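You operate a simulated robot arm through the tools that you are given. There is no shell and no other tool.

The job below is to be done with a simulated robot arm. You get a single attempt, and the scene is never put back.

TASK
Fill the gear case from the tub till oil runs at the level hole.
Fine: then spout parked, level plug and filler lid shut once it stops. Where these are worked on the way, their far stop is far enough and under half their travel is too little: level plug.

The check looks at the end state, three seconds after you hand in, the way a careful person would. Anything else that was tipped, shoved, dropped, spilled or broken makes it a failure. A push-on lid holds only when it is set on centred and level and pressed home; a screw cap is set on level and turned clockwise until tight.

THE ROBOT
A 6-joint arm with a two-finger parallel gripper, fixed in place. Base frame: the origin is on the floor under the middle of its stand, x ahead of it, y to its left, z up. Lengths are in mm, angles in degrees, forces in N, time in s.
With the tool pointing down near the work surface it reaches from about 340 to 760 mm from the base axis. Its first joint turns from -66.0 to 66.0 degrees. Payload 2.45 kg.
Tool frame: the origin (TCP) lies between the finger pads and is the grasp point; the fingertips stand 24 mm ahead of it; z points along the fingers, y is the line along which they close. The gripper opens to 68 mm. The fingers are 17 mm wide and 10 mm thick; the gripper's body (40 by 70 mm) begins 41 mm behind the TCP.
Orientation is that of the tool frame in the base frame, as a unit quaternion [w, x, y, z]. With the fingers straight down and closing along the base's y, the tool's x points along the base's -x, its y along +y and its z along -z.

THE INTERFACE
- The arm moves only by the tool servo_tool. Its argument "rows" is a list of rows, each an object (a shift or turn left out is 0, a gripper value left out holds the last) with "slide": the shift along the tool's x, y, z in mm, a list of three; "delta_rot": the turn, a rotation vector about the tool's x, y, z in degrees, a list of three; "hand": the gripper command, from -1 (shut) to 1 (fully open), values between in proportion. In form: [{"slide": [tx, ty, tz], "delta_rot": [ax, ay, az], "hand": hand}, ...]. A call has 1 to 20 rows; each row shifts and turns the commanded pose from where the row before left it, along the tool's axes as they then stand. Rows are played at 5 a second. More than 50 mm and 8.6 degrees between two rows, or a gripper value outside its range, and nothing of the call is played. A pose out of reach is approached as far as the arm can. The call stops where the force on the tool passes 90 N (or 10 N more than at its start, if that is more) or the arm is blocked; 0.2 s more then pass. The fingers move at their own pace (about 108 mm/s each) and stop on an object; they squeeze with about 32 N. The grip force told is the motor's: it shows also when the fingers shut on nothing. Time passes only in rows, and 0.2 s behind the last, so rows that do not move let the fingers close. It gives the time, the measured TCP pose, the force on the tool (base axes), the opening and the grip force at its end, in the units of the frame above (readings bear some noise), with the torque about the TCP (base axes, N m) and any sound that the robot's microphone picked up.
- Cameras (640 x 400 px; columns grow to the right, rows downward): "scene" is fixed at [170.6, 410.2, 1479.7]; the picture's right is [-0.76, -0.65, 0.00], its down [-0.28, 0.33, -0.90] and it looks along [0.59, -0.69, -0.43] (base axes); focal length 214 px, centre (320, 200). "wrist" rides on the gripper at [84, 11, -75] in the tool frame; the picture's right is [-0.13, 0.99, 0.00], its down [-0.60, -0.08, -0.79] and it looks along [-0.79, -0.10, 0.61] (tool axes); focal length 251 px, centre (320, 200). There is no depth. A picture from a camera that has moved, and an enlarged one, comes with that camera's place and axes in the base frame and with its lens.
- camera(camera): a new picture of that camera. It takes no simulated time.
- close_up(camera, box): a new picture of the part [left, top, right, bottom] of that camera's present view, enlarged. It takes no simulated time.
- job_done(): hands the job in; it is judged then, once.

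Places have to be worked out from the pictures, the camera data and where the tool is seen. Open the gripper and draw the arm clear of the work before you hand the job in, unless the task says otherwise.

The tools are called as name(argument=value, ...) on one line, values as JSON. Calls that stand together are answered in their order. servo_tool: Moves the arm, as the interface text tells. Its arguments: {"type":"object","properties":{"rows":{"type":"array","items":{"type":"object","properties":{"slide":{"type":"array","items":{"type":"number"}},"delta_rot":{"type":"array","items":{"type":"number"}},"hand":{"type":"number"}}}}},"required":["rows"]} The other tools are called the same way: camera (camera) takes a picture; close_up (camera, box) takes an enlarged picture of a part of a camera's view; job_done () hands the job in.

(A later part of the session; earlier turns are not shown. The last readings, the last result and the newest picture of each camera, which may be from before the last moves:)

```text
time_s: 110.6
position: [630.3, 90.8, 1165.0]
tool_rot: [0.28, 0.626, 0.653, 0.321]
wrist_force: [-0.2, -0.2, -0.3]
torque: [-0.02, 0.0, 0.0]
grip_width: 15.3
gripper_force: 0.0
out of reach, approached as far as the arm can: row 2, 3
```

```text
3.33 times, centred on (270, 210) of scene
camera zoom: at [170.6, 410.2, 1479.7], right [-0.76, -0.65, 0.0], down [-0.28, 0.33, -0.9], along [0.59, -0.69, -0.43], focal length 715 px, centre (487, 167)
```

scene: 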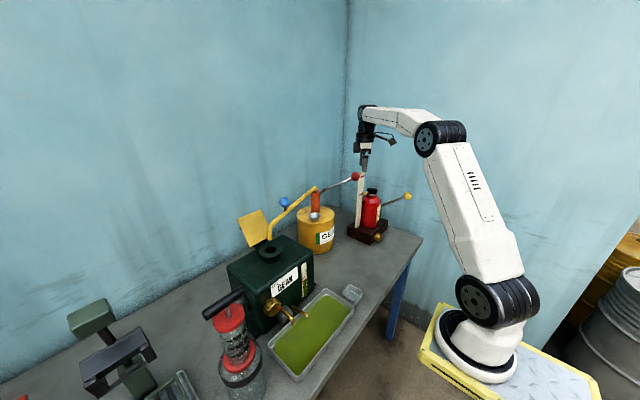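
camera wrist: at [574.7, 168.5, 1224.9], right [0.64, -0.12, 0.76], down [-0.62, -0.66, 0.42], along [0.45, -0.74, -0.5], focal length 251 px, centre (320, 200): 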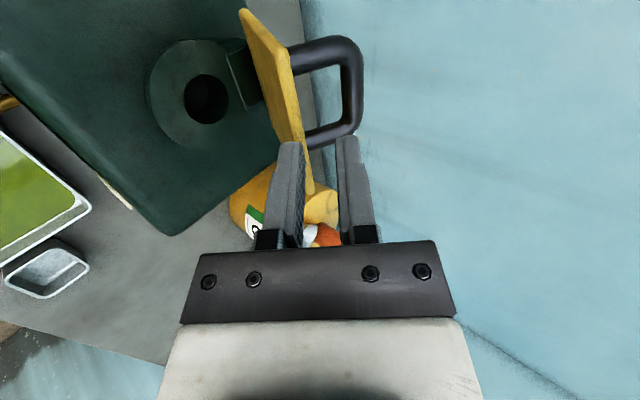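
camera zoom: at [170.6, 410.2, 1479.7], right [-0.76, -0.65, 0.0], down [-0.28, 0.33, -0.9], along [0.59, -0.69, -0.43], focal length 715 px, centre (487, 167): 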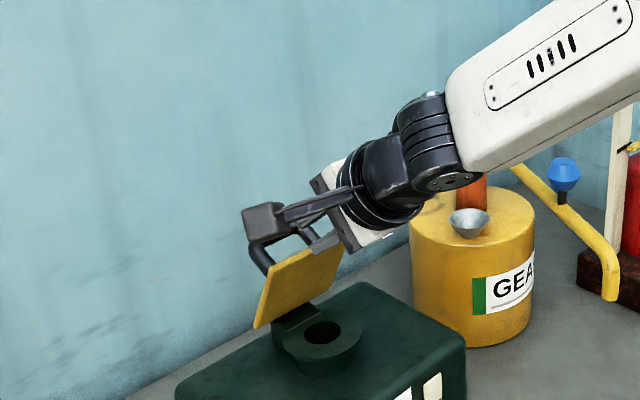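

The wrist can't tilt further here: the arm stopped at about 50° tilt and drifted up, with the lid still between the fingers. I'll bring the hand back to the reachable 34° tilt and lower position with the plate captured a little more loosely.

servo_tool(rows=[{"slide": [-1.3, -8.1, 7.3], "delta_rot": [5.45, -1.28, 0.37], "hand": -0.4}, {"slide": [-1.3, -7.3, 8.2], "delta_rot": [5.45, -1.28, 0.37], "hand": -0.4}, {"slide": [-1.3, -6.5, 8.9], "delta_rot": [5.45, -1.28, 0.37], "hand": -0.3}, {}])

camera(camera="wrist")

close_up(camera="scene", box=[210, 150, 330, 270])

```text
time_s: 111.6
position: [647.4, 78.6, 1161.8]
tool_rot: [0.278, 0.673, 0.639, 0.25]
wrist_force: [-37.2, 8.0, 78.0]
torque: [0.68, -0.06, 0.37]
grip_width: 1.9
gripper_force: 0.1
out of reach, approached as far as the arm can: row 1
```

```text
taken
camera wrist: at [607.7, 165.1, 1222.3], right [0.71, -0.16, 0.69], down [-0.64, -0.56, 0.53], along [0.3, -0.81, -0.5], focal length 251 px, centre (320, 200)
```

wrist: 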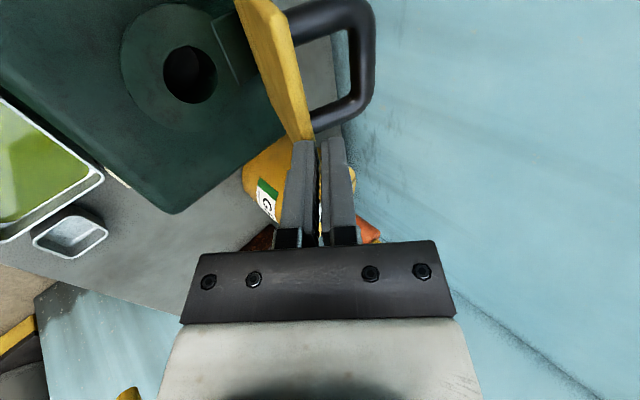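

```text
3.33 times, centred on (270, 210) of scene
camera zoom: at [167.5, 410.2, 1480.0], right [-0.76, -0.65, 0.0], down [-0.27, 0.33, -0.9], along [0.59, -0.69, -0.43], focal length 715 px, centre (487, 167)
```

zoom: 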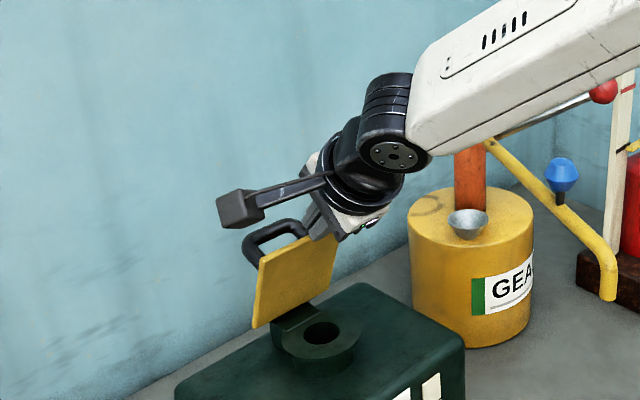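

The fingertips have come down on the lid's free edge (78 N). I'll back straight out along the tool axis to relieve it.

servo_tool(rows=[{"slide": [0, 0, -12]}, {"slide": [0, 0, -15]}, {}])

camera(camera="wrist")

close_up(camera="scene", box=[210, 150, 330, 270])

```text
time_s: 112.4
position: [624.6, 75.8, 1161.6]
tool_rot: [0.268, 0.678, 0.644, 0.232]
wrist_force: [0.6, -0.4, 0.6]
torque: [0.01, -0.01, -0.01]
grip_width: 24.0
gripper_force: 0.0
```

```text
taken
camera wrist: at [589.6, 164.1, 1222.9], right [0.73, -0.16, 0.66], down [-0.62, -0.55, 0.56], along [0.27, -0.82, -0.5], focal length 251 px, centre (320, 200)
```

wrist: 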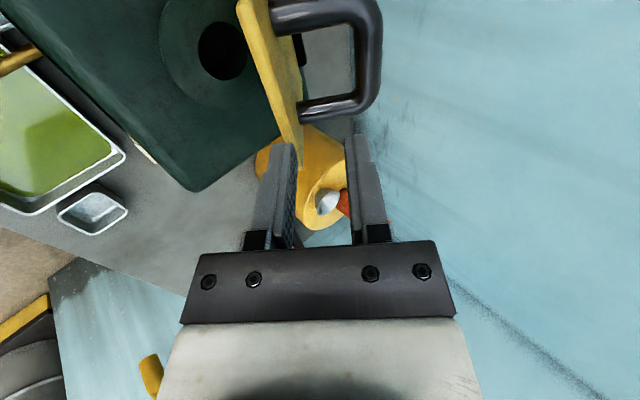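

```text
3.33 times, centred on (270, 210) of scene
camera zoom: at [170.6, 410.2, 1479.7], right [-0.76, -0.65, 0.0], down [-0.28, 0.33, -0.9], along [0.59, -0.69, -0.43], focal length 715 px, centre (487, 167)
```

zoom: 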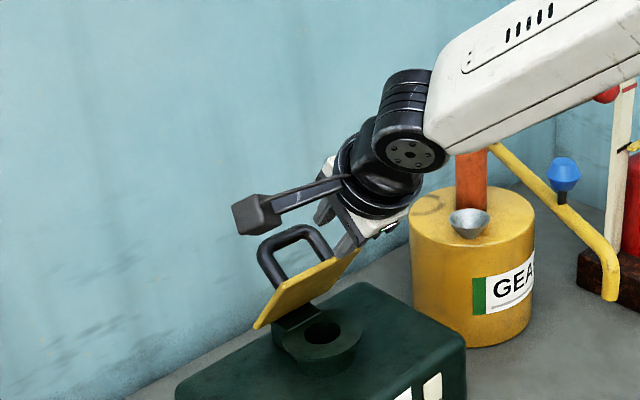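

The hand is unloaded and the lid now leans forward past vertical, about 125–130°. I'll back out a little more and see whether it stays or drops.

servo_tool(rows=[{"slide": [0, 0, -15]}, {"slide": [0, 0, -15]}, {}])

camera(camera="wrist")

close_up(camera="scene", box=[210, 150, 330, 270])

```text
time_s: 113.2
position: [607.0, 77.8, 1184.8]
tool_rot: [0.269, 0.678, 0.643, 0.233]
wrist_force: [-0.7, 0.3, 0.3]
torque: [-0.03, -0.01, 0.0]
grip_width: 24.0
gripper_force: 0.1
```

```text
taken
camera wrist: at [570.5, 166.6, 1245.6], right [0.73, -0.16, 0.66], down [-0.62, -0.55, 0.56], along [0.28, -0.82, -0.5], focal length 251 px, centre (320, 200)
```

wrist: 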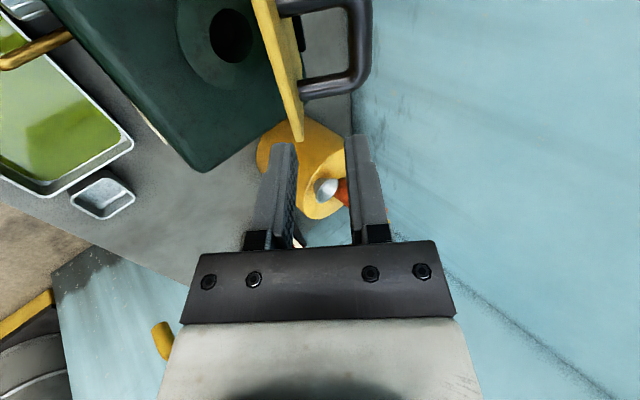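

```text
3.33 times, centred on (270, 210) of scene
camera zoom: at [170.6, 410.2, 1479.7], right [-0.76, -0.65, 0.0], down [-0.28, 0.33, -0.9], along [0.59, -0.69, -0.43], focal length 715 px, centre (487, 167)
```

zoom: 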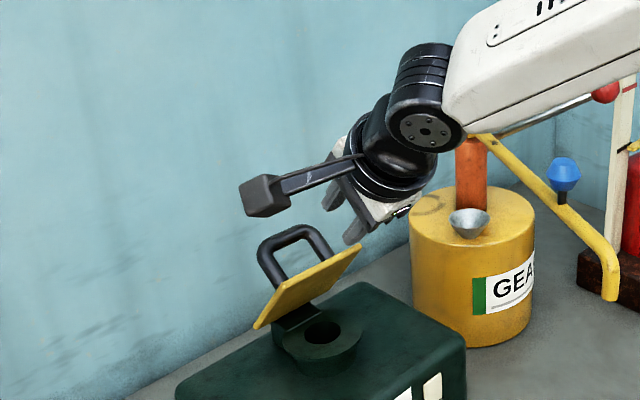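

The hinge holds the lid by friction at about 130°. Its bow handle is now on top, so I can grip the bar and close the lid with it. I'll rise a little, straighten the tool, and take a look at the handle.

servo_tool(rows=[{"slide": [-0.5, 13, -15], "hand": 1}, {"delta_rot": [6.9, 0.5, -0.47], "hand": 1}, {"delta_rot": [6.9, 0.5, -0.47]}, {"delta_rot": [6.9, 0.5, -0.47]}, {"delta_rot": [6.9, 0.5, -0.47]}, {"delta_rot": [6.9, 0.5, -0.47]}, {"delta_rot": [6.9, 0.5, -0.47]}, {"slide": [9, 0, 0]}, {}])

camera(camera="wrist")

close_up(camera="scene", box=[210, 180, 310, 270])

```text
time_s: 115.2
position: [604.4, 86.5, 1204.3]
tool_rot: [0.0, 0.707, 0.707, 0.001]
wrist_force: [-0.5, 0.6, 0.5]
torque: [-0.02, 0.0, 0.02]
grip_width: 68.1
gripper_force: 0.1
```

```text
taken
camera wrist: at [615.5, 170.3, 1279.9], right [0.99, -0.13, 0.0], down [-0.08, -0.61, 0.79], along [-0.1, -0.79, -0.61], focal length 251 px, centre (320, 200)
```

wrist: 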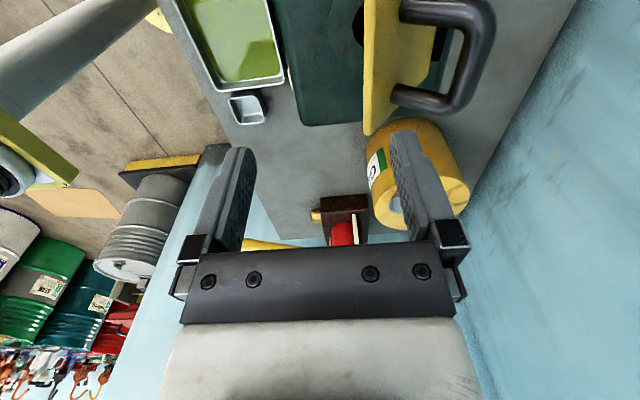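

```text
4.44 times, centred on (260, 225) of scene
camera zoom: at [170.6, 410.2, 1479.7], right [-0.76, -0.65, 0.0], down [-0.28, 0.33, -0.9], along [0.59, -0.69, -0.43], focal length 953 px, centre (587, 89)
```

zoom: 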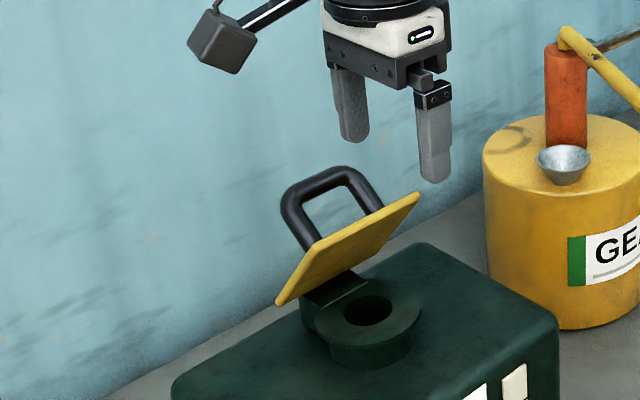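

The handle bar is at about (701, 88, 1120). It sits at the lid's mid-length and would end up over the neck when closed. I'll move above it with a 30 mm opening.

servo_tool(rows=[{"slide": [0, 32, 0], "hand": -0.1}, {"slide": [0, 32, 0], "hand": -0.1}, {"slide": [1.5, 32.5, 0], "hand": -0.1}, {"slide": [0, 0, 25]}, {}])

camera(camera="wrist")

close_up(camera="scene", box=[210, 180, 310, 270])

```text
time_s: 116.4
position: [702.5, 88.8, 1179.9]
tool_rot: [0.001, 0.707, 0.707, 0.001]
wrist_force: [0.4, 0.8, 0.4]
torque: [0.03, 0.01, -0.04]
grip_width: 30.6
gripper_force: 0.0
```

```text
taken
camera wrist: at [713.0, 171.7, 1255.0], right [0.99, -0.13, 0.0], down [-0.08, -0.61, 0.79], along [-0.1, -0.79, -0.61], focal length 251 px, centre (320, 200)
```

wrist: 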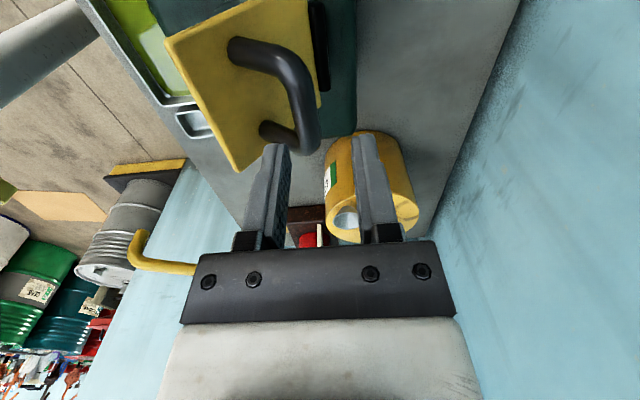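

```text
4.44 times, centred on (260, 225) of scene
camera zoom: at [170.6, 410.2, 1479.7], right [-0.76, -0.65, 0.0], down [-0.28, 0.33, -0.9], along [0.59, -0.69, -0.43], focal length 953 px, centre (587, 89)
```

zoom: 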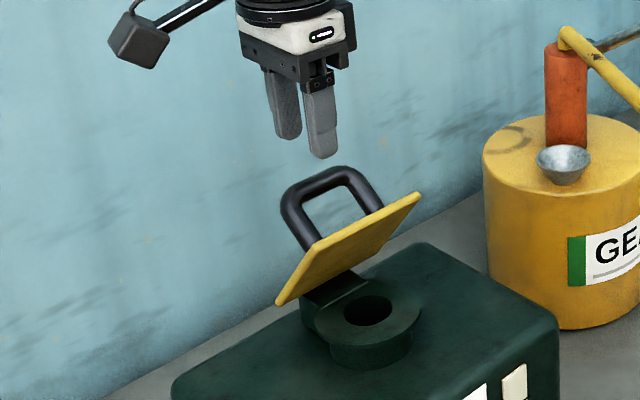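

Combining three views puts the bar at (694.5, 86, 1128). I'll shift 8 mm towards the robot, descend over it to z 1133, and grip.

servo_tool(rows=[{"slide": [-2.5, -8, 0]}, {"slide": [0, 0, 17]}, {"slide": [0, 0, 17]}, {"slide": [0, 0, 13]}, {}])

camera(camera="wrist")

```text
time_s: 117.6
position: [696.9, 86.6, 1132.2]
tool_rot: [0.0, 0.707, 0.707, 0.002]
wrist_force: [0.5, 0.2, 0.1]
torque: [0.03, 0.03, 0.01]
grip_width: 30.7
gripper_force: 0.1
```

```text
taken
camera wrist: at [706.7, 170.1, 1207.2], right [0.99, -0.13, 0.0], down [-0.08, -0.61, 0.79], along [-0.1, -0.79, -0.61], focal length 251 px, centre (320, 200)
```

wrist: 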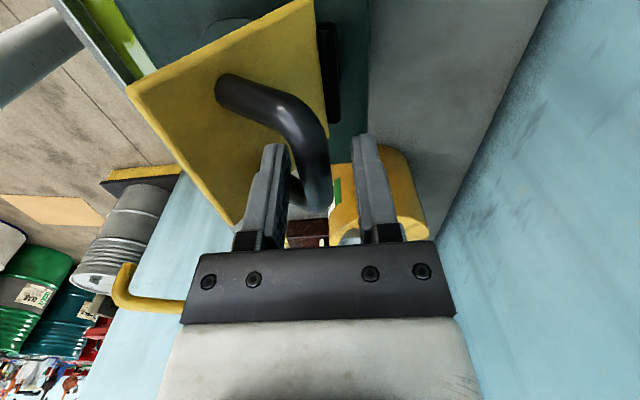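

The bar is between the fingers with no contact. Closing on it now.

servo_tool(rows=[{"hand": -1}, {"hand": -1}, {"hand": -1}, {}])

camera(camera="wrist")

close_up(camera="scene", box=[210, 180, 310, 270])

```text
time_s: 118.6
position: [696.8, 86.9, 1132.1]
tool_rot: [0.0, 0.706, 0.708, 0.002]
wrist_force: [-0.7, -0.4, -1.4]
torque: [-0.07, 0.0, 0.65]
grip_width: 15.0
gripper_force: 33.9
```

```text
taken
camera wrist: at [706.6, 170.1, 1207.3], right [0.99, -0.13, 0.0], down [-0.08, -0.61, 0.79], along [-0.1, -0.79, -0.61], focal length 251 px, centre (320, 200)
```

wrist: 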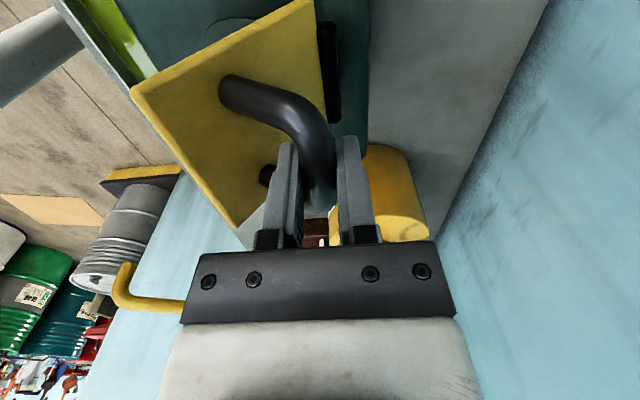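

```text
4.44 times, centred on (260, 225) of scene
camera zoom: at [170.6, 410.2, 1479.7], right [-0.76, -0.65, 0.0], down [-0.28, 0.33, -0.9], along [0.59, -0.69, -0.43], focal length 953 px, centre (587, 89)
```

zoom: 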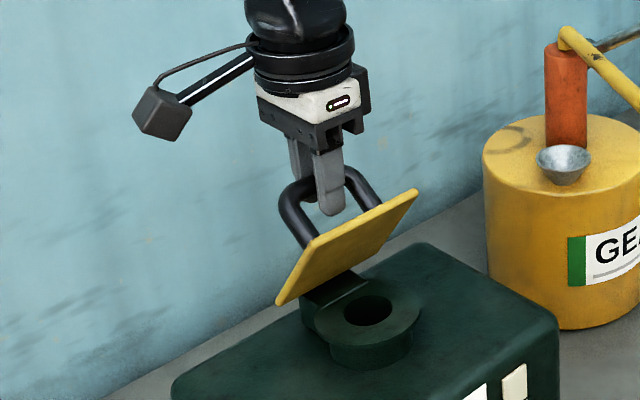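

The bar is gripped at 15 mm with no load. I'll carry it along its arc about the hinge in small steps, watching the force.

servo_tool(rows=[{"slide": [0, -5.5, 0.3]}, {"slide": [0, -5.4, 0.6]}, {"slide": [0, -5.3, 1]}, {"slide": [0, -5.3, 1.2]}, {}])

close_up(camera="scene", box=[210, 180, 310, 270])

```text
time_s: 119.8
position: [673.1, 86.6, 1128.2]
tool_rot: [0.0, 0.707, 0.707, 0.001]
wrist_force: [5.3, 6.8, -9.6]
torque: [-0.4, -0.15, 0.62]
grip_width: 14.9
gripper_force: 34.4
```

```text
4.44 times, centred on (260, 225) of scene
camera zoom: at [171.0, 410.5, 1479.5], right [-0.76, -0.65, 0.0], down [-0.28, 0.33, -0.9], along [0.59, -0.69, -0.43], focal length 953 px, centre (587, 89)
```

zoom: 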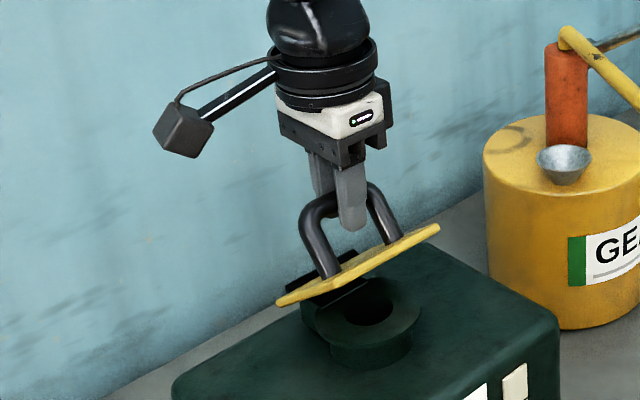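

The lid follows nicely. Continuing down the arc.

servo_tool(rows=[{"slide": [0, -5.1, 2.3]}, {"slide": [0, -5.0, 2.4]}, {"slide": [0, -4.8, 2.8]}, {"slide": [0, -4.6, 3]}, {}])

close_up(camera="scene", box=[210, 180, 310, 270])

```text
time_s: 121.0
position: [654.2, 87.2, 1119.4]
tool_rot: [0.001, 0.707, 0.708, 0.002]
wrist_force: [-3.0, 4.2, 8.2]
torque: [-0.34, -0.13, 0.5]
grip_width: 14.5
gripper_force: 34.1
```

```text
4.44 times, centred on (260, 225) of scene
camera zoom: at [170.2, 410.3, 1479.7], right [-0.76, -0.65, 0.0], down [-0.28, 0.33, -0.9], along [0.59, -0.69, -0.43], focal length 953 px, centre (587, 89)
```

zoom: 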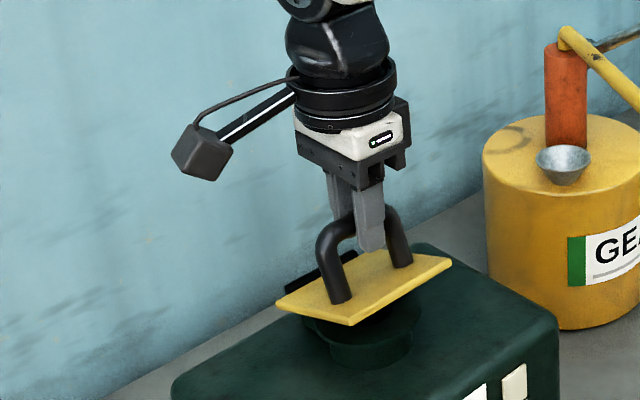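

Almost closed. I'll continue down in smaller steps until it seats.

servo_tool(rows=[{"slide": [0, -4.4, 3]}, {"slide": [0, -4.2, 3.2]}, {"slide": [0, -3, 3]}, {"slide": [0, -2.5, 3]}, {}])

close_up(camera="scene", box=[210, 180, 310, 270])

```text
time_s: 122.2
position: [640.4, 85.0, 1105.3]
tool_rot: [0.001, 0.707, 0.707, 0.002]
wrist_force: [4.9, 3.1, -1.7]
torque: [-0.18, -0.2, 0.25]
grip_width: 14.7
gripper_force: 34.3
```

```text
4.44 times, centred on (260, 225) of scene
camera zoom: at [170.8, 410.3, 1479.6], right [-0.76, -0.65, 0.0], down [-0.28, 0.33, -0.9], along [0.59, -0.69, -0.43], focal length 953 px, centre (587, 89)
```

zoom: 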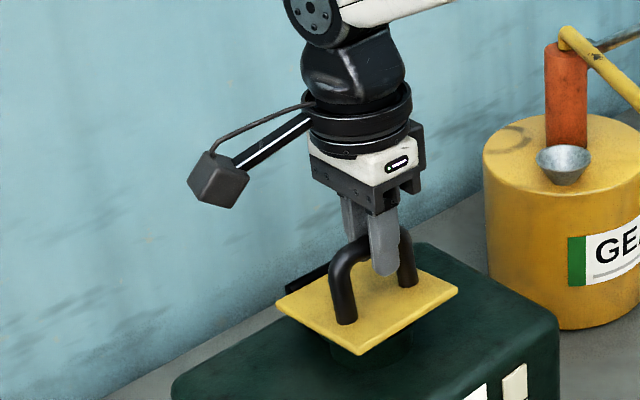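

The lid looks nearly level. I'll press it home with small downward steps until it resists.

servo_tool(rows=[{"slide": [0, -1.2, 2]}, {"slide": [0, -1, 2]}, {}])

servo_tool(rows=[{"slide": [0, -0.5, 1.5]}, {"slide": [0, 0, 1.5]}, {}])

close_up(camera="scene", box=[210, 180, 310, 270])

camera(camera="wrist")

```text
time_s: 123.0
position: [637.4, 86.7, 1102.4]
tool_rot: [0.001, 0.707, 0.707, 0.002]
wrist_force: [-2.3, 0.8, 3.5]
torque: [0.13, -0.13, 0.11]
grip_width: 14.8
gripper_force: 34.4
```

```text
time_s: 123.8
position: [635.2, 86.4, 1098.9]
tool_rot: [0.0, 0.707, 0.707, 0.002]
wrist_force: [-13.2, 0.9, 11.2]
torque: [0.09, -0.06, -0.02]
grip_width: 14.6
gripper_force: 34.2
```

```text
4.44 times, centred on (260, 225) of scene
camera zoom: at [169.9, 410.2, 1479.7], right [-0.76, -0.65, 0.0], down [-0.28, 0.33, -0.9], along [0.59, -0.69, -0.43], focal length 953 px, centre (587, 89)
```

zoom: 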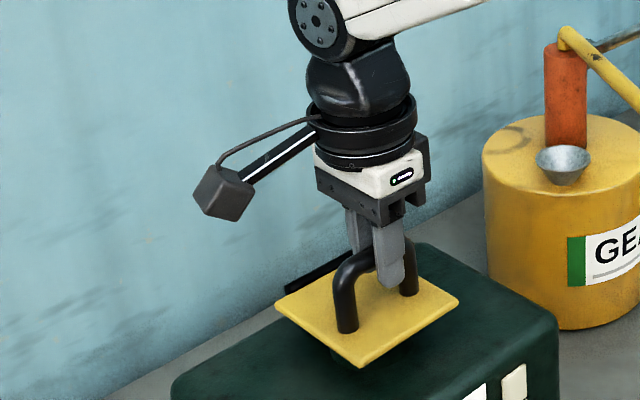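

```text
taken
camera wrist: at [645.9, 169.7, 1174.5], right [0.99, -0.13, 0.0], down [-0.08, -0.61, 0.79], along [-0.1, -0.79, -0.61], focal length 251 px, centre (320, 200)
```

wrist: 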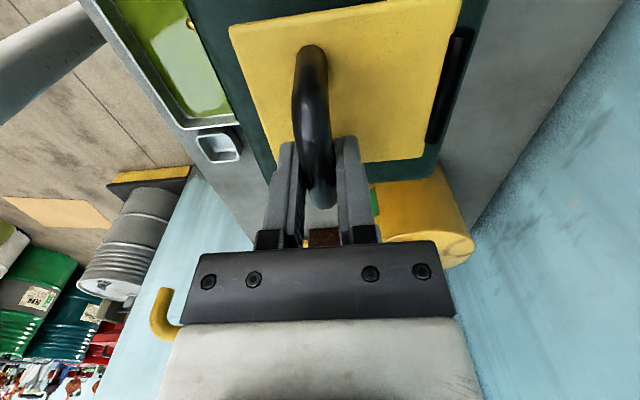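

There's a light upward force of 11 N; it may not be fully seated yet. I'll press further in 1.5–2 mm steps.

servo_tool(rows=[{"slide": [0, -1.2, 2]}, {}])

servo_tool(rows=[{"slide": [0, -0.5, 2]}, {}])

close_up(camera="scene", box=[220, 210, 300, 270])

```text
time_s: 124.4
position: [634.7, 85.9, 1098.9]
tool_rot: [0.002, 0.707, 0.707, 0.003]
wrist_force: [-14.4, -1.8, 24.6]
torque: [-0.14, 0.11, 0.01]
grip_width: 14.7
gripper_force: 34.1
```

```text
time_s: 125.0
position: [635.7, 86.9, 1097.2]
tool_rot: [0.001, 0.707, 0.707, 0.004]
wrist_force: [-16.1, -0.8, 30.5]
torque: [0.06, 0.12, -0.02]
grip_width: 14.8
gripper_force: 34.9
```

```text
6.67 times, centred on (260, 240) of scene
camera zoom: at [169.4, 410.0, 1479.8], right [-0.76, -0.65, 0.0], down [-0.28, 0.33, -0.9], along [0.59, -0.69, -0.43], focal length 1430 px, centre (720, -67)
```

zoom: 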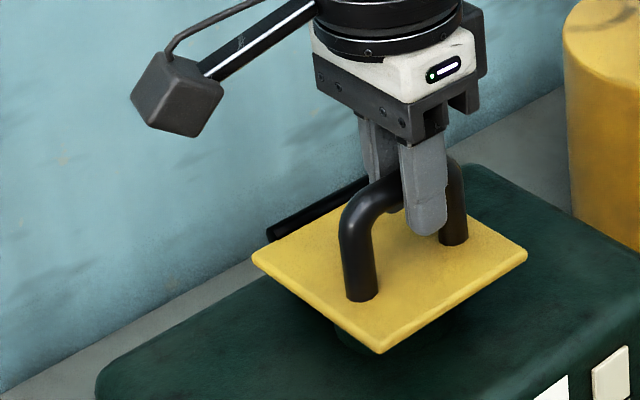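

The lid measures level (front and back edges within a few mm) and resists at 30 N. To press it home firmly, I'll release the bar, rise, close the fingers and press on top of the handle, which sits centrally over the neck.

servo_tool(rows=[{"hand": -0.1}, {"hand": -0.1}, {"slide": [0, 0, -20]}, {"slide": [0, 0, -25]}, {"hand": -1}, {"hand": -1}, {}])

camera(camera="wrist")

close_up(camera="scene", box=[220, 210, 300, 270])

```text
time_s: 126.6
position: [637.1, 86.1, 1139.9]
tool_rot: [0.0, 0.707, 0.707, 0.002]
wrist_force: [-0.3, -0.4, -0.3]
torque: [-0.02, 0.02, -0.01]
grip_width: 0.0
gripper_force: 23.7
```

```text
taken
camera wrist: at [647.2, 170.4, 1215.5], right [0.99, -0.13, 0.0], down [-0.08, -0.61, 0.79], along [-0.1, -0.79, -0.61], focal length 251 px, centre (320, 200)
```

wrist: 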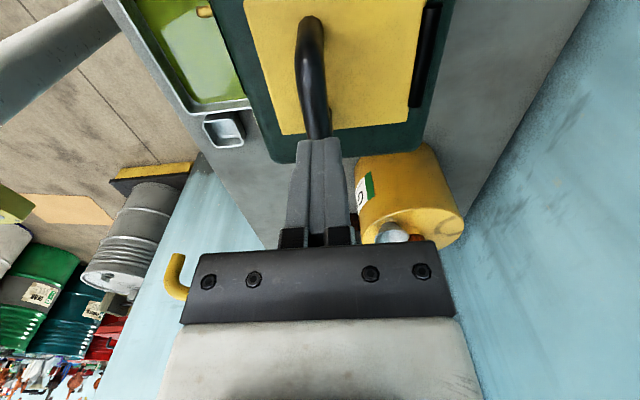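

```text
6.67 times, centred on (260, 240) of scene
camera zoom: at [170.6, 410.2, 1479.7], right [-0.76, -0.65, 0.0], down [-0.28, 0.33, -0.9], along [0.59, -0.69, -0.43], focal length 1430 px, centre (720, -67)
```

zoom: 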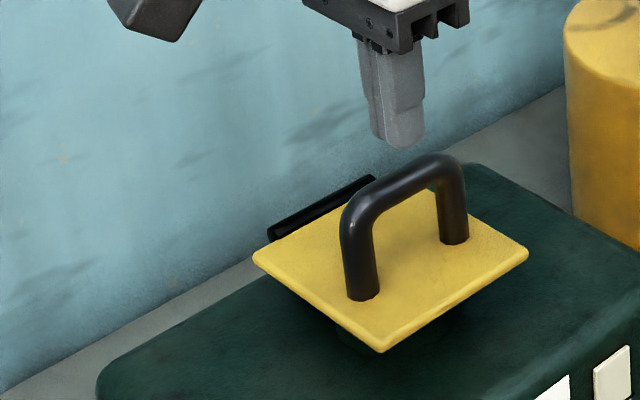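

The lid sits level on the neck. I'll press down on the handle with the closed fingertips in small steps.

servo_tool(rows=[{"slide": [0, -1, 8]}, {"slide": [0, 0, 4]}, {"slide": [0, 0, 2]}, {}])

servo_tool(rows=[{"slide": [0, 0, 2]}, {"slide": [0, 0, 2]}, {}])

```text
time_s: 127.6
position: [634.5, 85.4, 1126.1]
tool_rot: [0.0, 0.707, 0.707, 0.002]
wrist_force: [0.1, 0.0, -0.4]
torque: [0.01, 0.01, -0.01]
grip_width: 0.0
gripper_force: 23.5
```

```text
time_s: 128.4
position: [634.3, 84.8, 1123.9]
tool_rot: [0.002, 0.707, 0.707, 0.003]
wrist_force: [-11.2, -2.7, 25.2]
torque: [-0.22, 0.23, -0.1]
grip_width: 0.0
gripper_force: 23.3
```

Contact at 25 N. I'll shift 1 mm in +x to stay on top of the bar, and press on to around 50–60 N.

servo_tool(rows=[{"slide": [0, 1, 0.7]}, {"slide": [0, 0, 1]}, {}])

close_up(camera="scene", box=[220, 210, 300, 270])

```text
time_s: 129.2
position: [634.7, 85.5, 1124.6]
tool_rot: [0.002, 0.707, 0.707, 0.004]
wrist_force: [-15.3, -0.9, 36.6]
torque: [-0.39, 0.35, -0.16]
grip_width: 0.0
gripper_force: 23.4
```

```text
6.67 times, centred on (260, 240) of scene
camera zoom: at [169.3, 410.0, 1479.9], right [-0.76, -0.65, 0.0], down [-0.28, 0.33, -0.9], along [0.59, -0.69, -0.43], focal length 1430 px, centre (720, -67)
```

zoom: 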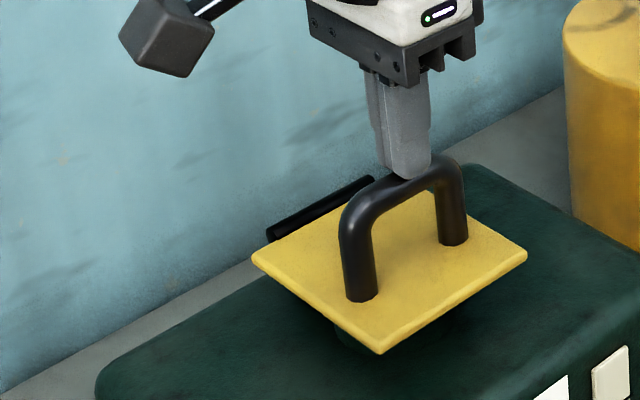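

The lid doesn't move any further, so it's against its stop. One last firmer push, then I'll lift off.

servo_tool(rows=[{"slide": [0, 0.5, 1.3]}, {}, {"slide": [0, 0, -3]}, {"slide": [0, 0, -30]}, {"slide": [0, 0, -35]}, {"slide": [0, 0, -35]}, {}])

close_up(camera="scene", box=[220, 210, 300, 270])

camera(camera="wrist")

close_up(camera="scene", box=[250, 250, 350, 340])

```text
time_s: 130.8
position: [636.5, 84.6, 1221.8]
tool_rot: [0.0, 0.707, 0.707, 0.002]
wrist_force: [0.1, -0.4, 0.1]
torque: [0.0, 0.03, 0.01]
grip_width: 0.1
gripper_force: 23.7
```

```text
6.67 times, centred on (260, 240) of scene
camera zoom: at [170.6, 410.2, 1479.7], right [-0.76, -0.65, 0.0], down [-0.28, 0.33, -0.9], along [0.59, -0.69, -0.43], focal length 1430 px, centre (720, -67)
```

zoom: 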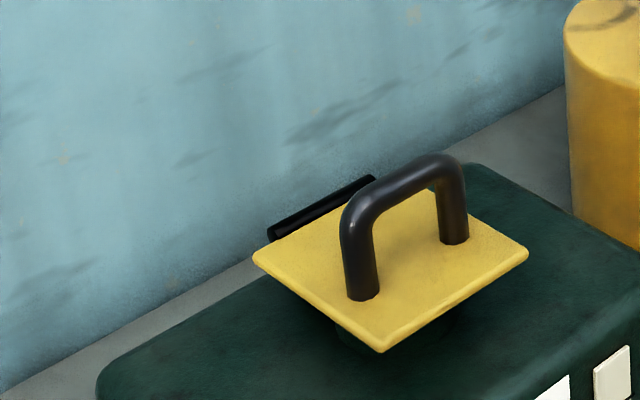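

```text
taken
camera wrist: at [647.0, 168.1, 1297.7], right [0.99, -0.13, 0.0], down [-0.08, -0.61, 0.79], along [-0.1, -0.79, -0.61], focal length 251 px, centre (320, 200)
```

wrist: 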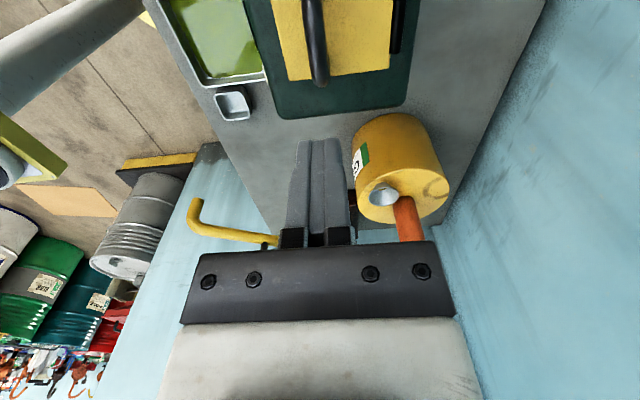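

```text
4.44 times, centred on (300, 295) of scene
camera zoom: at [170.6, 410.2, 1479.7], right [-0.76, -0.65, 0.0], down [-0.28, 0.33, -0.9], along [0.59, -0.69, -0.43], focal length 953 px, centre (409, -222)
```

zoom: 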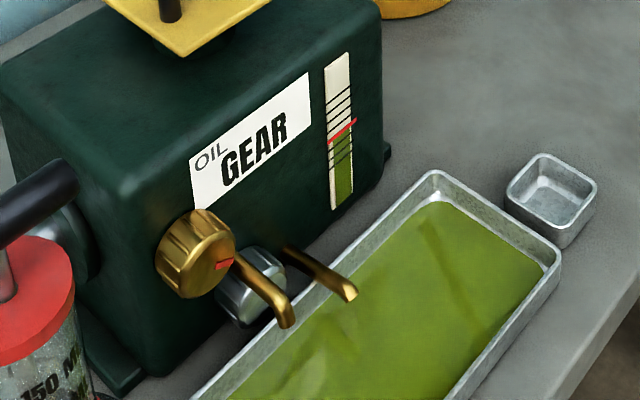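

The lid is shut and level. Next is the level plug, so I'll retreat, return the tool to its nominal yaw, and tilt to 50° at the same staging point as before.

servo_tool(rows=[{"slide": [18, -34.5, -15.2], "hand": 1}, {"slide": [18, -34.5, -15.2]}, {"slide": [18, -34.5, -15.2]}, {"slide": [18, -34.5, -15.2]}, {"slide": [17.5, -34.5, -15.2]}, {"delta_rot": [0, 0, -7.5]}, {"delta_rot": [0, 0, -7.5]}, {"delta_rot": [0, 0, -7.5]}, {"delta_rot": [0, 0, -7.5]}, {"delta_rot": [0, 0, -7.5]}, {"delta_rot": [0, 0, -7.5]}, {"delta_rot": [0, 0, -7.5]}, {"delta_rot": [0, 0, -7.5]}, {"delta_rot": [0, 0, -7.5]}, {"delta_rot": [0, 0, -7.5]}, {"delta_rot": [0, 0, -7.5]}, {"delta_rot": [0, 0, -7.5]}, {}])

servo_tool(rows=[{"delta_rot": [0, -7.15, 0]}, {"delta_rot": [0, -7.15, 0]}, {"delta_rot": [0, -7.15, 0]}, {"delta_rot": [0, -7.15, 0]}, {"delta_rot": [0, -7.15, 0]}, {"delta_rot": [0, -7.15, 0]}, {"delta_rot": [0, -7.1, 0]}, {}])

camera(camera="scene")

```text
time_s: 134.6
position: [462.9, 175.6, 1297.3]
tool_rot: [0.002, -0.002, 1.0, 0.001]
wrist_force: [0.3, -0.3, -0.2]
torque: [-0.02, 0.01, 0.0]
grip_width: 68.3
gripper_force: 0.1
```

```text
time_s: 136.4
position: [462.4, 174.1, 1298.7]
tool_rot: [0.425, 0.0, 0.905, 0.001]
wrist_force: [-0.1, -0.2, 0.5]
torque: [0.02, -0.02, 0.0]
grip_width: 68.0
gripper_force: 0.1
```

```text
taken
```

scene: 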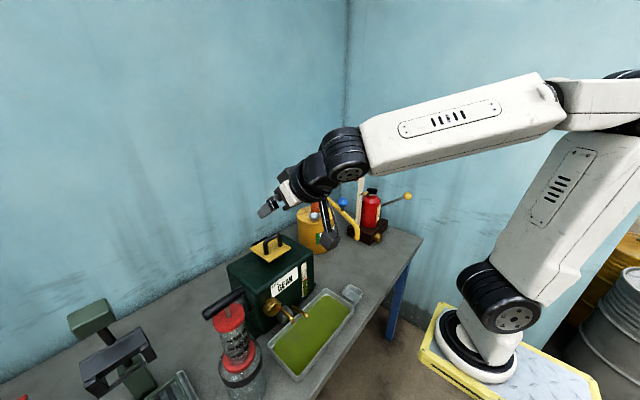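

The staging pose is good. Now I'll retrace the earlier path in reverse down towards the brass knob.

servo_tool(rows=[{"slide": [26, 0.3, 22.8]}, {"slide": [26, 0.3, 22.8]}, {"slide": [26, 0.3, 22.8]}, {"slide": [26, 0.3, 22.8]}, {"slide": [25, 0, 30]}, {"slide": [25, 0, 30]}, {"slide": [25, 0, 30]}, {"slide": [25, 0, 30]}, {}])

camera(camera="wrist")

```text
time_s: 138.4
position: [496.5, 175.2, 1007.8]
tool_rot: [0.424, 0.0, 0.906, 0.001]
wrist_force: [-1.0, 0.4, 0.5]
torque: [-0.04, 0.04, 0.03]
grip_width: 68.2
gripper_force: 0.1
```

```text
taken
camera wrist: at [384.4, 186.1, 992.5], right [0.08, 0.99, 0.1], down [-0.22, -0.08, 0.97], along [0.97, -0.1, 0.21], focal length 251 px, centre (320, 200)
```

wrist: 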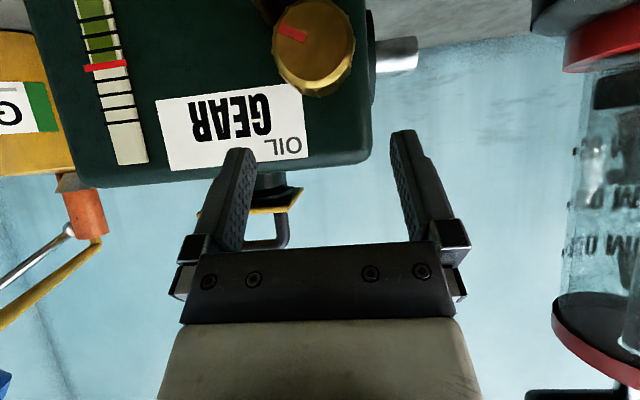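

The knob's mark is still at the open end. I'll approach along the tool axis, grip, and turn anticlockwise to close, first stroke about 45°.

servo_tool(rows=[{"slide": [23, 0, 18]}, {"slide": [0, 0.2, 15]}, {"slide": [0, 0, 15]}, {"slide": [0, 0, 14.5]}, {}, {"hand": -1}, {"hand": -1}, {"hand": -1}, {"hand": -1}])

camera(camera="wrist")

```text
time_s: 140.4
position: [528.1, 174.4, 949.3]
tool_rot: [0.424, 0.004, 0.906, -0.001]
wrist_force: [5.5, -29.6, 0.7]
torque: [-0.52, -1.17, -0.32]
grip_width: 47.4
gripper_force: 44.8
```

```text
taken
camera wrist: at [416.9, 186.2, 932.4], right [0.09, 0.99, 0.1], down [-0.22, -0.08, 0.97], along [0.97, -0.11, 0.21], focal length 251 px, centre (320, 200)
```

wrist: 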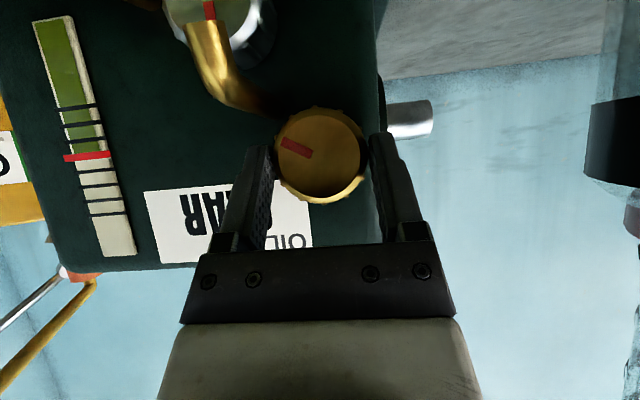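

It's gripped with the mark near 113°. Turning anticlockwise about the knob axis, 45°.

servo_tool(rows=[{"slide": [0, 1.25, 0], "delta_rot": [4.18, 0, -4.98]}, {"slide": [0, 1.25, 0], "delta_rot": [4.18, 0, -4.98]}, {"slide": [0, 1.25, 0], "delta_rot": [4.18, 0, -4.98]}, {"slide": [0, 1.25, 0], "delta_rot": [4.18, 0, -4.98]}, {"slide": [0, 1.25, 0], "delta_rot": [4.18, 0, -4.98]}, {"slide": [0, 1.25, 0], "delta_rot": [4.18, 0, -4.98]}, {"slide": [0, 1.25, 0], "delta_rot": [4.18, 0, -4.98]}, {}])

camera(camera="wrist")

```text
time_s: 142.2
position: [528.4, 182.0, 944.6]
tool_rot: [0.39, -0.162, 0.836, -0.351]
wrist_force: [11.2, -26.1, -5.3]
torque: [-0.17, 0.0, -0.03]
grip_width: 47.4
gripper_force: 44.6
```

```text
taken
camera wrist: at [416.6, 178.6, 926.4], right [0.09, 0.77, -0.64], down [-0.22, 0.64, 0.74], along [0.97, 0.08, 0.22], focal length 251 px, centre (320, 200)
```

wrist: 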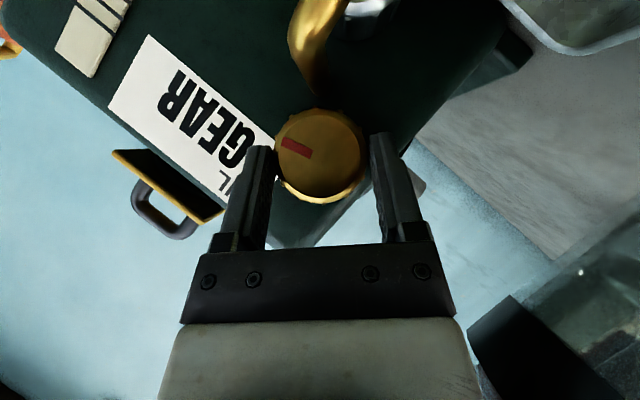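

The knob turned with the hand. I'll release, roll back with the fingers open, and re-grip for the second stroke.

servo_tool(rows=[{"hand": 1}, {"hand": 1}, {"slide": [0, -1.25, 0], "delta_rot": [-4.18, 0, 4.98]}, {"slide": [0, -1.25, 0], "delta_rot": [-4.18, 0, 4.98]}, {"slide": [0, -1.25, 0], "delta_rot": [-4.18, 0, 4.98]}, {"slide": [0, -1.25, 0], "delta_rot": [-4.18, 0, 4.98]}, {"slide": [0, -1.25, 0], "delta_rot": [-4.18, 0, 4.98]}, {"slide": [0, -1.25, 0], "delta_rot": [-4.18, 0, 4.98]}, {"slide": [0, -1.25, 0], "delta_rot": [-4.18, 0, 4.98]}, {}, {"hand": -1}, {"hand": -1}, {"hand": -1}, {"hand": -1}])

camera(camera="wrist")

```text
time_s: 145.2
position: [527.2, 173.8, 948.8]
tool_rot: [0.424, 0.002, 0.906, 0.0]
wrist_force: [1.7, -29.2, 5.0]
torque: [-0.31, -0.13, -0.18]
grip_width: 47.5
gripper_force: 44.6
```

```text
taken
camera wrist: at [416.1, 186.1, 932.4], right [0.09, 0.99, 0.1], down [-0.22, -0.08, 0.97], along [0.97, -0.11, 0.21], focal length 251 px, centre (320, 200)
```

wrist: 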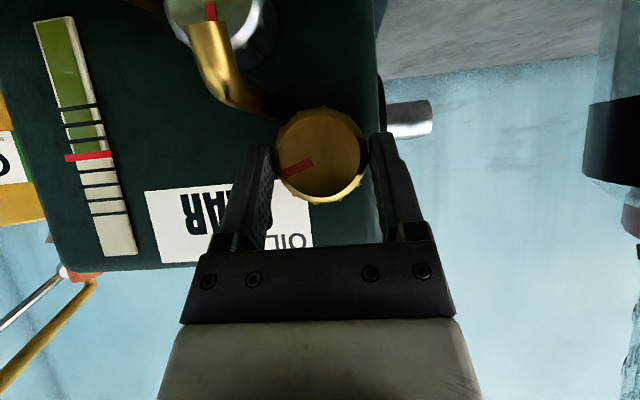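

The mark is now about 68° from closed. Here's the second anticlockwise stroke of 45°.

servo_tool(rows=[{"slide": [0, 1.25, 0], "delta_rot": [4.18, 0, -4.98]}, {"slide": [0, 1.25, 0], "delta_rot": [4.18, 0, -4.98]}, {"slide": [0, 1.25, 0], "delta_rot": [4.18, 0, -4.98]}, {"slide": [0, 1.25, 0], "delta_rot": [4.18, 0, -4.98]}, {"slide": [0, 1.25, 0], "delta_rot": [4.18, 0, -4.98]}, {"slide": [0, 1.25, 0], "delta_rot": [4.18, 0, -4.98]}, {"slide": [0, 1.25, 0], "delta_rot": [4.18, 0, -4.98]}, {}])

servo_tool(rows=[{"hand": 1}, {"hand": 1}, {"slide": [0, -1.25, 0], "delta_rot": [-4.18, 0, 4.98]}, {"slide": [0, -1.25, 0], "delta_rot": [-4.18, 0, 4.98]}, {"slide": [0, -1.25, 0], "delta_rot": [-4.18, 0, 4.98]}, {"slide": [0, -1.25, 0], "delta_rot": [-4.18, 0, 4.98]}, {"slide": [0, -1.25, 0], "delta_rot": [-4.18, 0, 4.98]}, {"slide": [0, -1.25, 0], "delta_rot": [-4.18, 0, 4.98]}, {"slide": [0, -1.25, 0], "delta_rot": [-4.18, 0, 4.98]}, {}, {"slide": [0, 0, 2], "hand": -1}, {"hand": -1}, {"hand": -1}, {"hand": -1}])

camera(camera="wrist")

```text
time_s: 147.0
position: [527.2, 180.7, 944.8]
tool_rot: [0.388, -0.162, 0.836, -0.352]
wrist_force: [3.0, -32.4, -1.5]
torque: [-0.25, 0.3, 0.18]
grip_width: 47.6
gripper_force: 45.1
```

```text
time_s: 150.0
position: [528.9, 174.6, 947.2]
tool_rot: [0.423, 0.002, 0.906, 0.0]
wrist_force: [-16.8, -34.6, 20.9]
torque: [-0.35, 0.01, -0.52]
grip_width: 47.8
gripper_force: 44.7
```

```text
taken
camera wrist: at [416.9, 186.2, 932.7], right [0.09, 0.99, 0.1], down [-0.22, -0.08, 0.97], along [0.97, -0.11, 0.21], focal length 251 px, centre (320, 200)
```

wrist: 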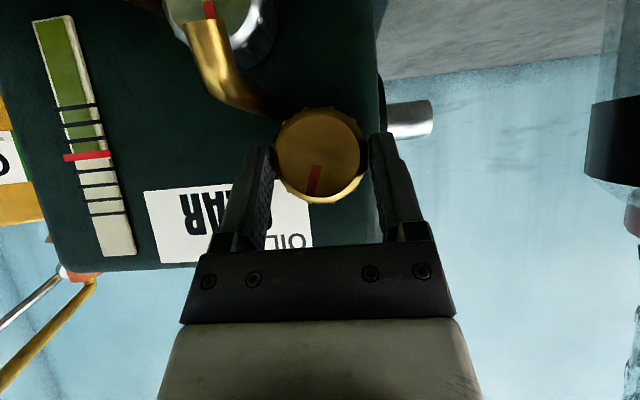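

About 18–20° remains. I'll turn anticlockwise about 35° so it runs firmly into its closed stop.

servo_tool(rows=[{"slide": [0, 1.25, 0], "delta_rot": [4.18, 0, -4.98]}, {"slide": [0, 1.25, 0], "delta_rot": [4.18, 0, -4.98]}, {"slide": [0, 1.25, 0], "delta_rot": [4.18, 0, -4.98]}, {"slide": [0, 1.25, 0], "delta_rot": [4.18, 0, -4.98]}, {"slide": [0, 1.25, 0], "delta_rot": [4.18, 0, -4.98]}, {}])

close_up(camera="wrist", box=[220, 80, 420, 230])

```text
time_s: 151.4
position: [528.1, 178.5, 945.7]
tool_rot: [0.405, -0.116, 0.87, -0.256]
wrist_force: [-4.0, -33.2, -1.1]
torque: [0.09, -0.16, 0.11]
grip_width: 46.9
gripper_force: 44.9
```

```text
2.67 times, centred on (320, 155) of wrist
camera zoom: at [417.0, 180.1, 926.2], right [0.09, 0.89, -0.45], down [-0.22, 0.46, 0.86], along [0.97, 0.02, 0.23], focal length 670 px, centre (320, 320)
```

zoom: 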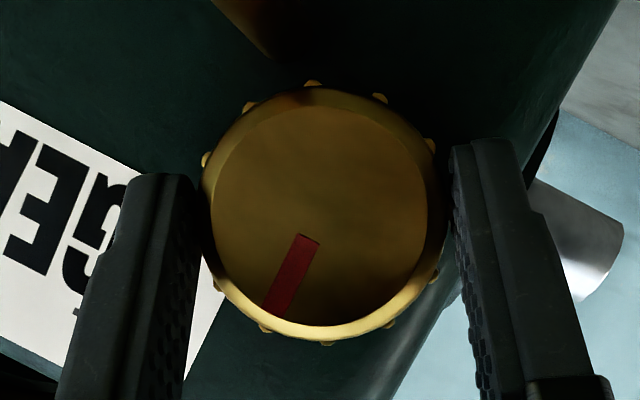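

The mark is upright again (within a few degrees). I'll add a little more anticlockwise turn to confirm it's against the stop.

servo_tool(rows=[{"slide": [0, 1.25, 0], "delta_rot": [4.18, 0, -4.98]}, {"slide": [0, 1.0, 0], "delta_rot": [3.2, 0, -3.8]}, {}])

close_up(camera="wrist", box=[220, 80, 420, 230])

```text
time_s: 152.2
position: [529.5, 181.2, 945.8]
tool_rot: [0.392, -0.155, 0.84, -0.342]
wrist_force: [-9.2, -31.5, 11.4]
torque: [0.58, 0.09, 0.03]
grip_width: 47.8
gripper_force: 45.0
```

```text
2.67 times, centred on (320, 155) of wrist
camera zoom: at [417.9, 179.1, 926.4], right [0.09, 0.78, -0.62], down [-0.22, 0.62, 0.75], along [0.97, 0.07, 0.23], focal length 670 px, centre (320, 320)
```

zoom: 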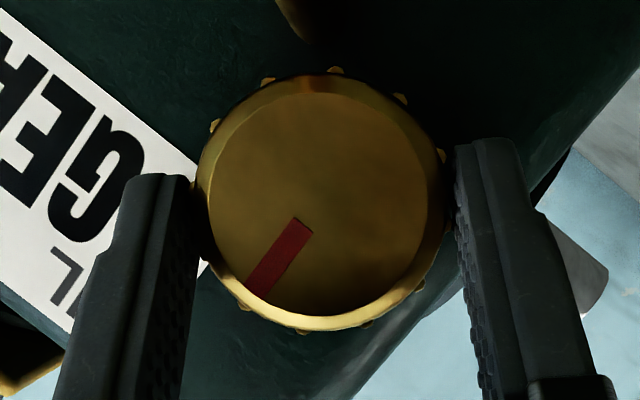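

The torque rose to 0.6 N·m with no further turn, so the plug is at its closed stop. I'll release, roll back level, and compare the mark with the original view.

servo_tool(rows=[{"hand": 1}, {"hand": 1}, {"slide": [0, -1.25, 0], "delta_rot": [-4.18, 0, 4.98]}, {"slide": [0, -1.25, 0], "delta_rot": [-4.18, 0, 4.98]}, {"slide": [0, -1.25, 0], "delta_rot": [-4.18, 0, 4.98]}, {"slide": [0, -1.25, 0], "delta_rot": [-4.18, 0, 4.98]}, {"slide": [0, -1.25, 0], "delta_rot": [-4.18, 0, 4.98]}, {"slide": [0, -1.25, 0], "delta_rot": [-4.18, 0, 4.98]}, {"slide": [0, -1.0, 0], "delta_rot": [-3.2, 0, 3.8]}, {"slide": [0, 0, -15]}, {"slide": [0, 0, -13]}, {}])

camera(camera="wrist")

close_up(camera="wrist", box=[220, 50, 420, 200])

```text
time_s: 154.8
position: [506.8, 177.4, 966.0]
tool_rot: [0.424, 0.0, 0.906, 0.001]
wrist_force: [0.2, 0.3, -0.1]
torque: [-0.01, 0.01, 0.0]
grip_width: 68.0
gripper_force: 0.1
```

```text
taken
camera wrist: at [394.9, 188.3, 951.1], right [0.08, 0.99, 0.1], down [-0.22, -0.08, 0.97], along [0.97, -0.1, 0.21], focal length 251 px, centre (320, 200)
```

wrist: 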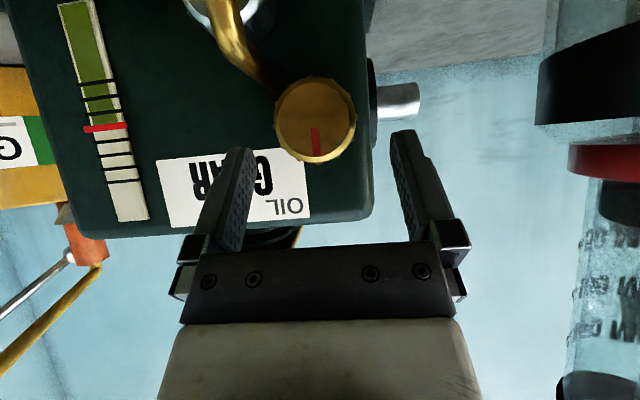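

```text
2.67 times, centred on (320, 125) of wrist
camera zoom: at [394.9, 188.3, 951.1], right [0.08, 0.99, 0.1], down [-0.22, -0.08, 0.97], along [0.97, -0.1, 0.21], focal length 670 px, centre (320, 400)
```

zoom: 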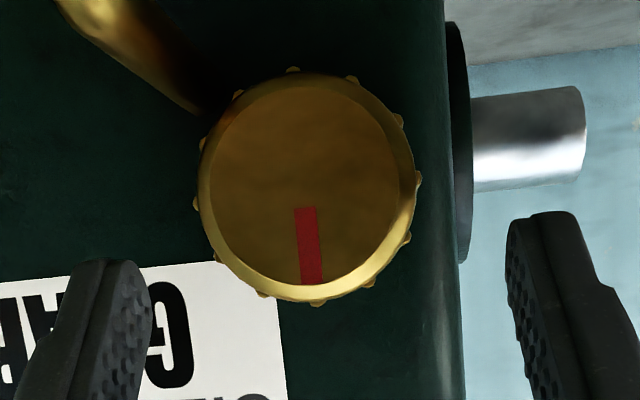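

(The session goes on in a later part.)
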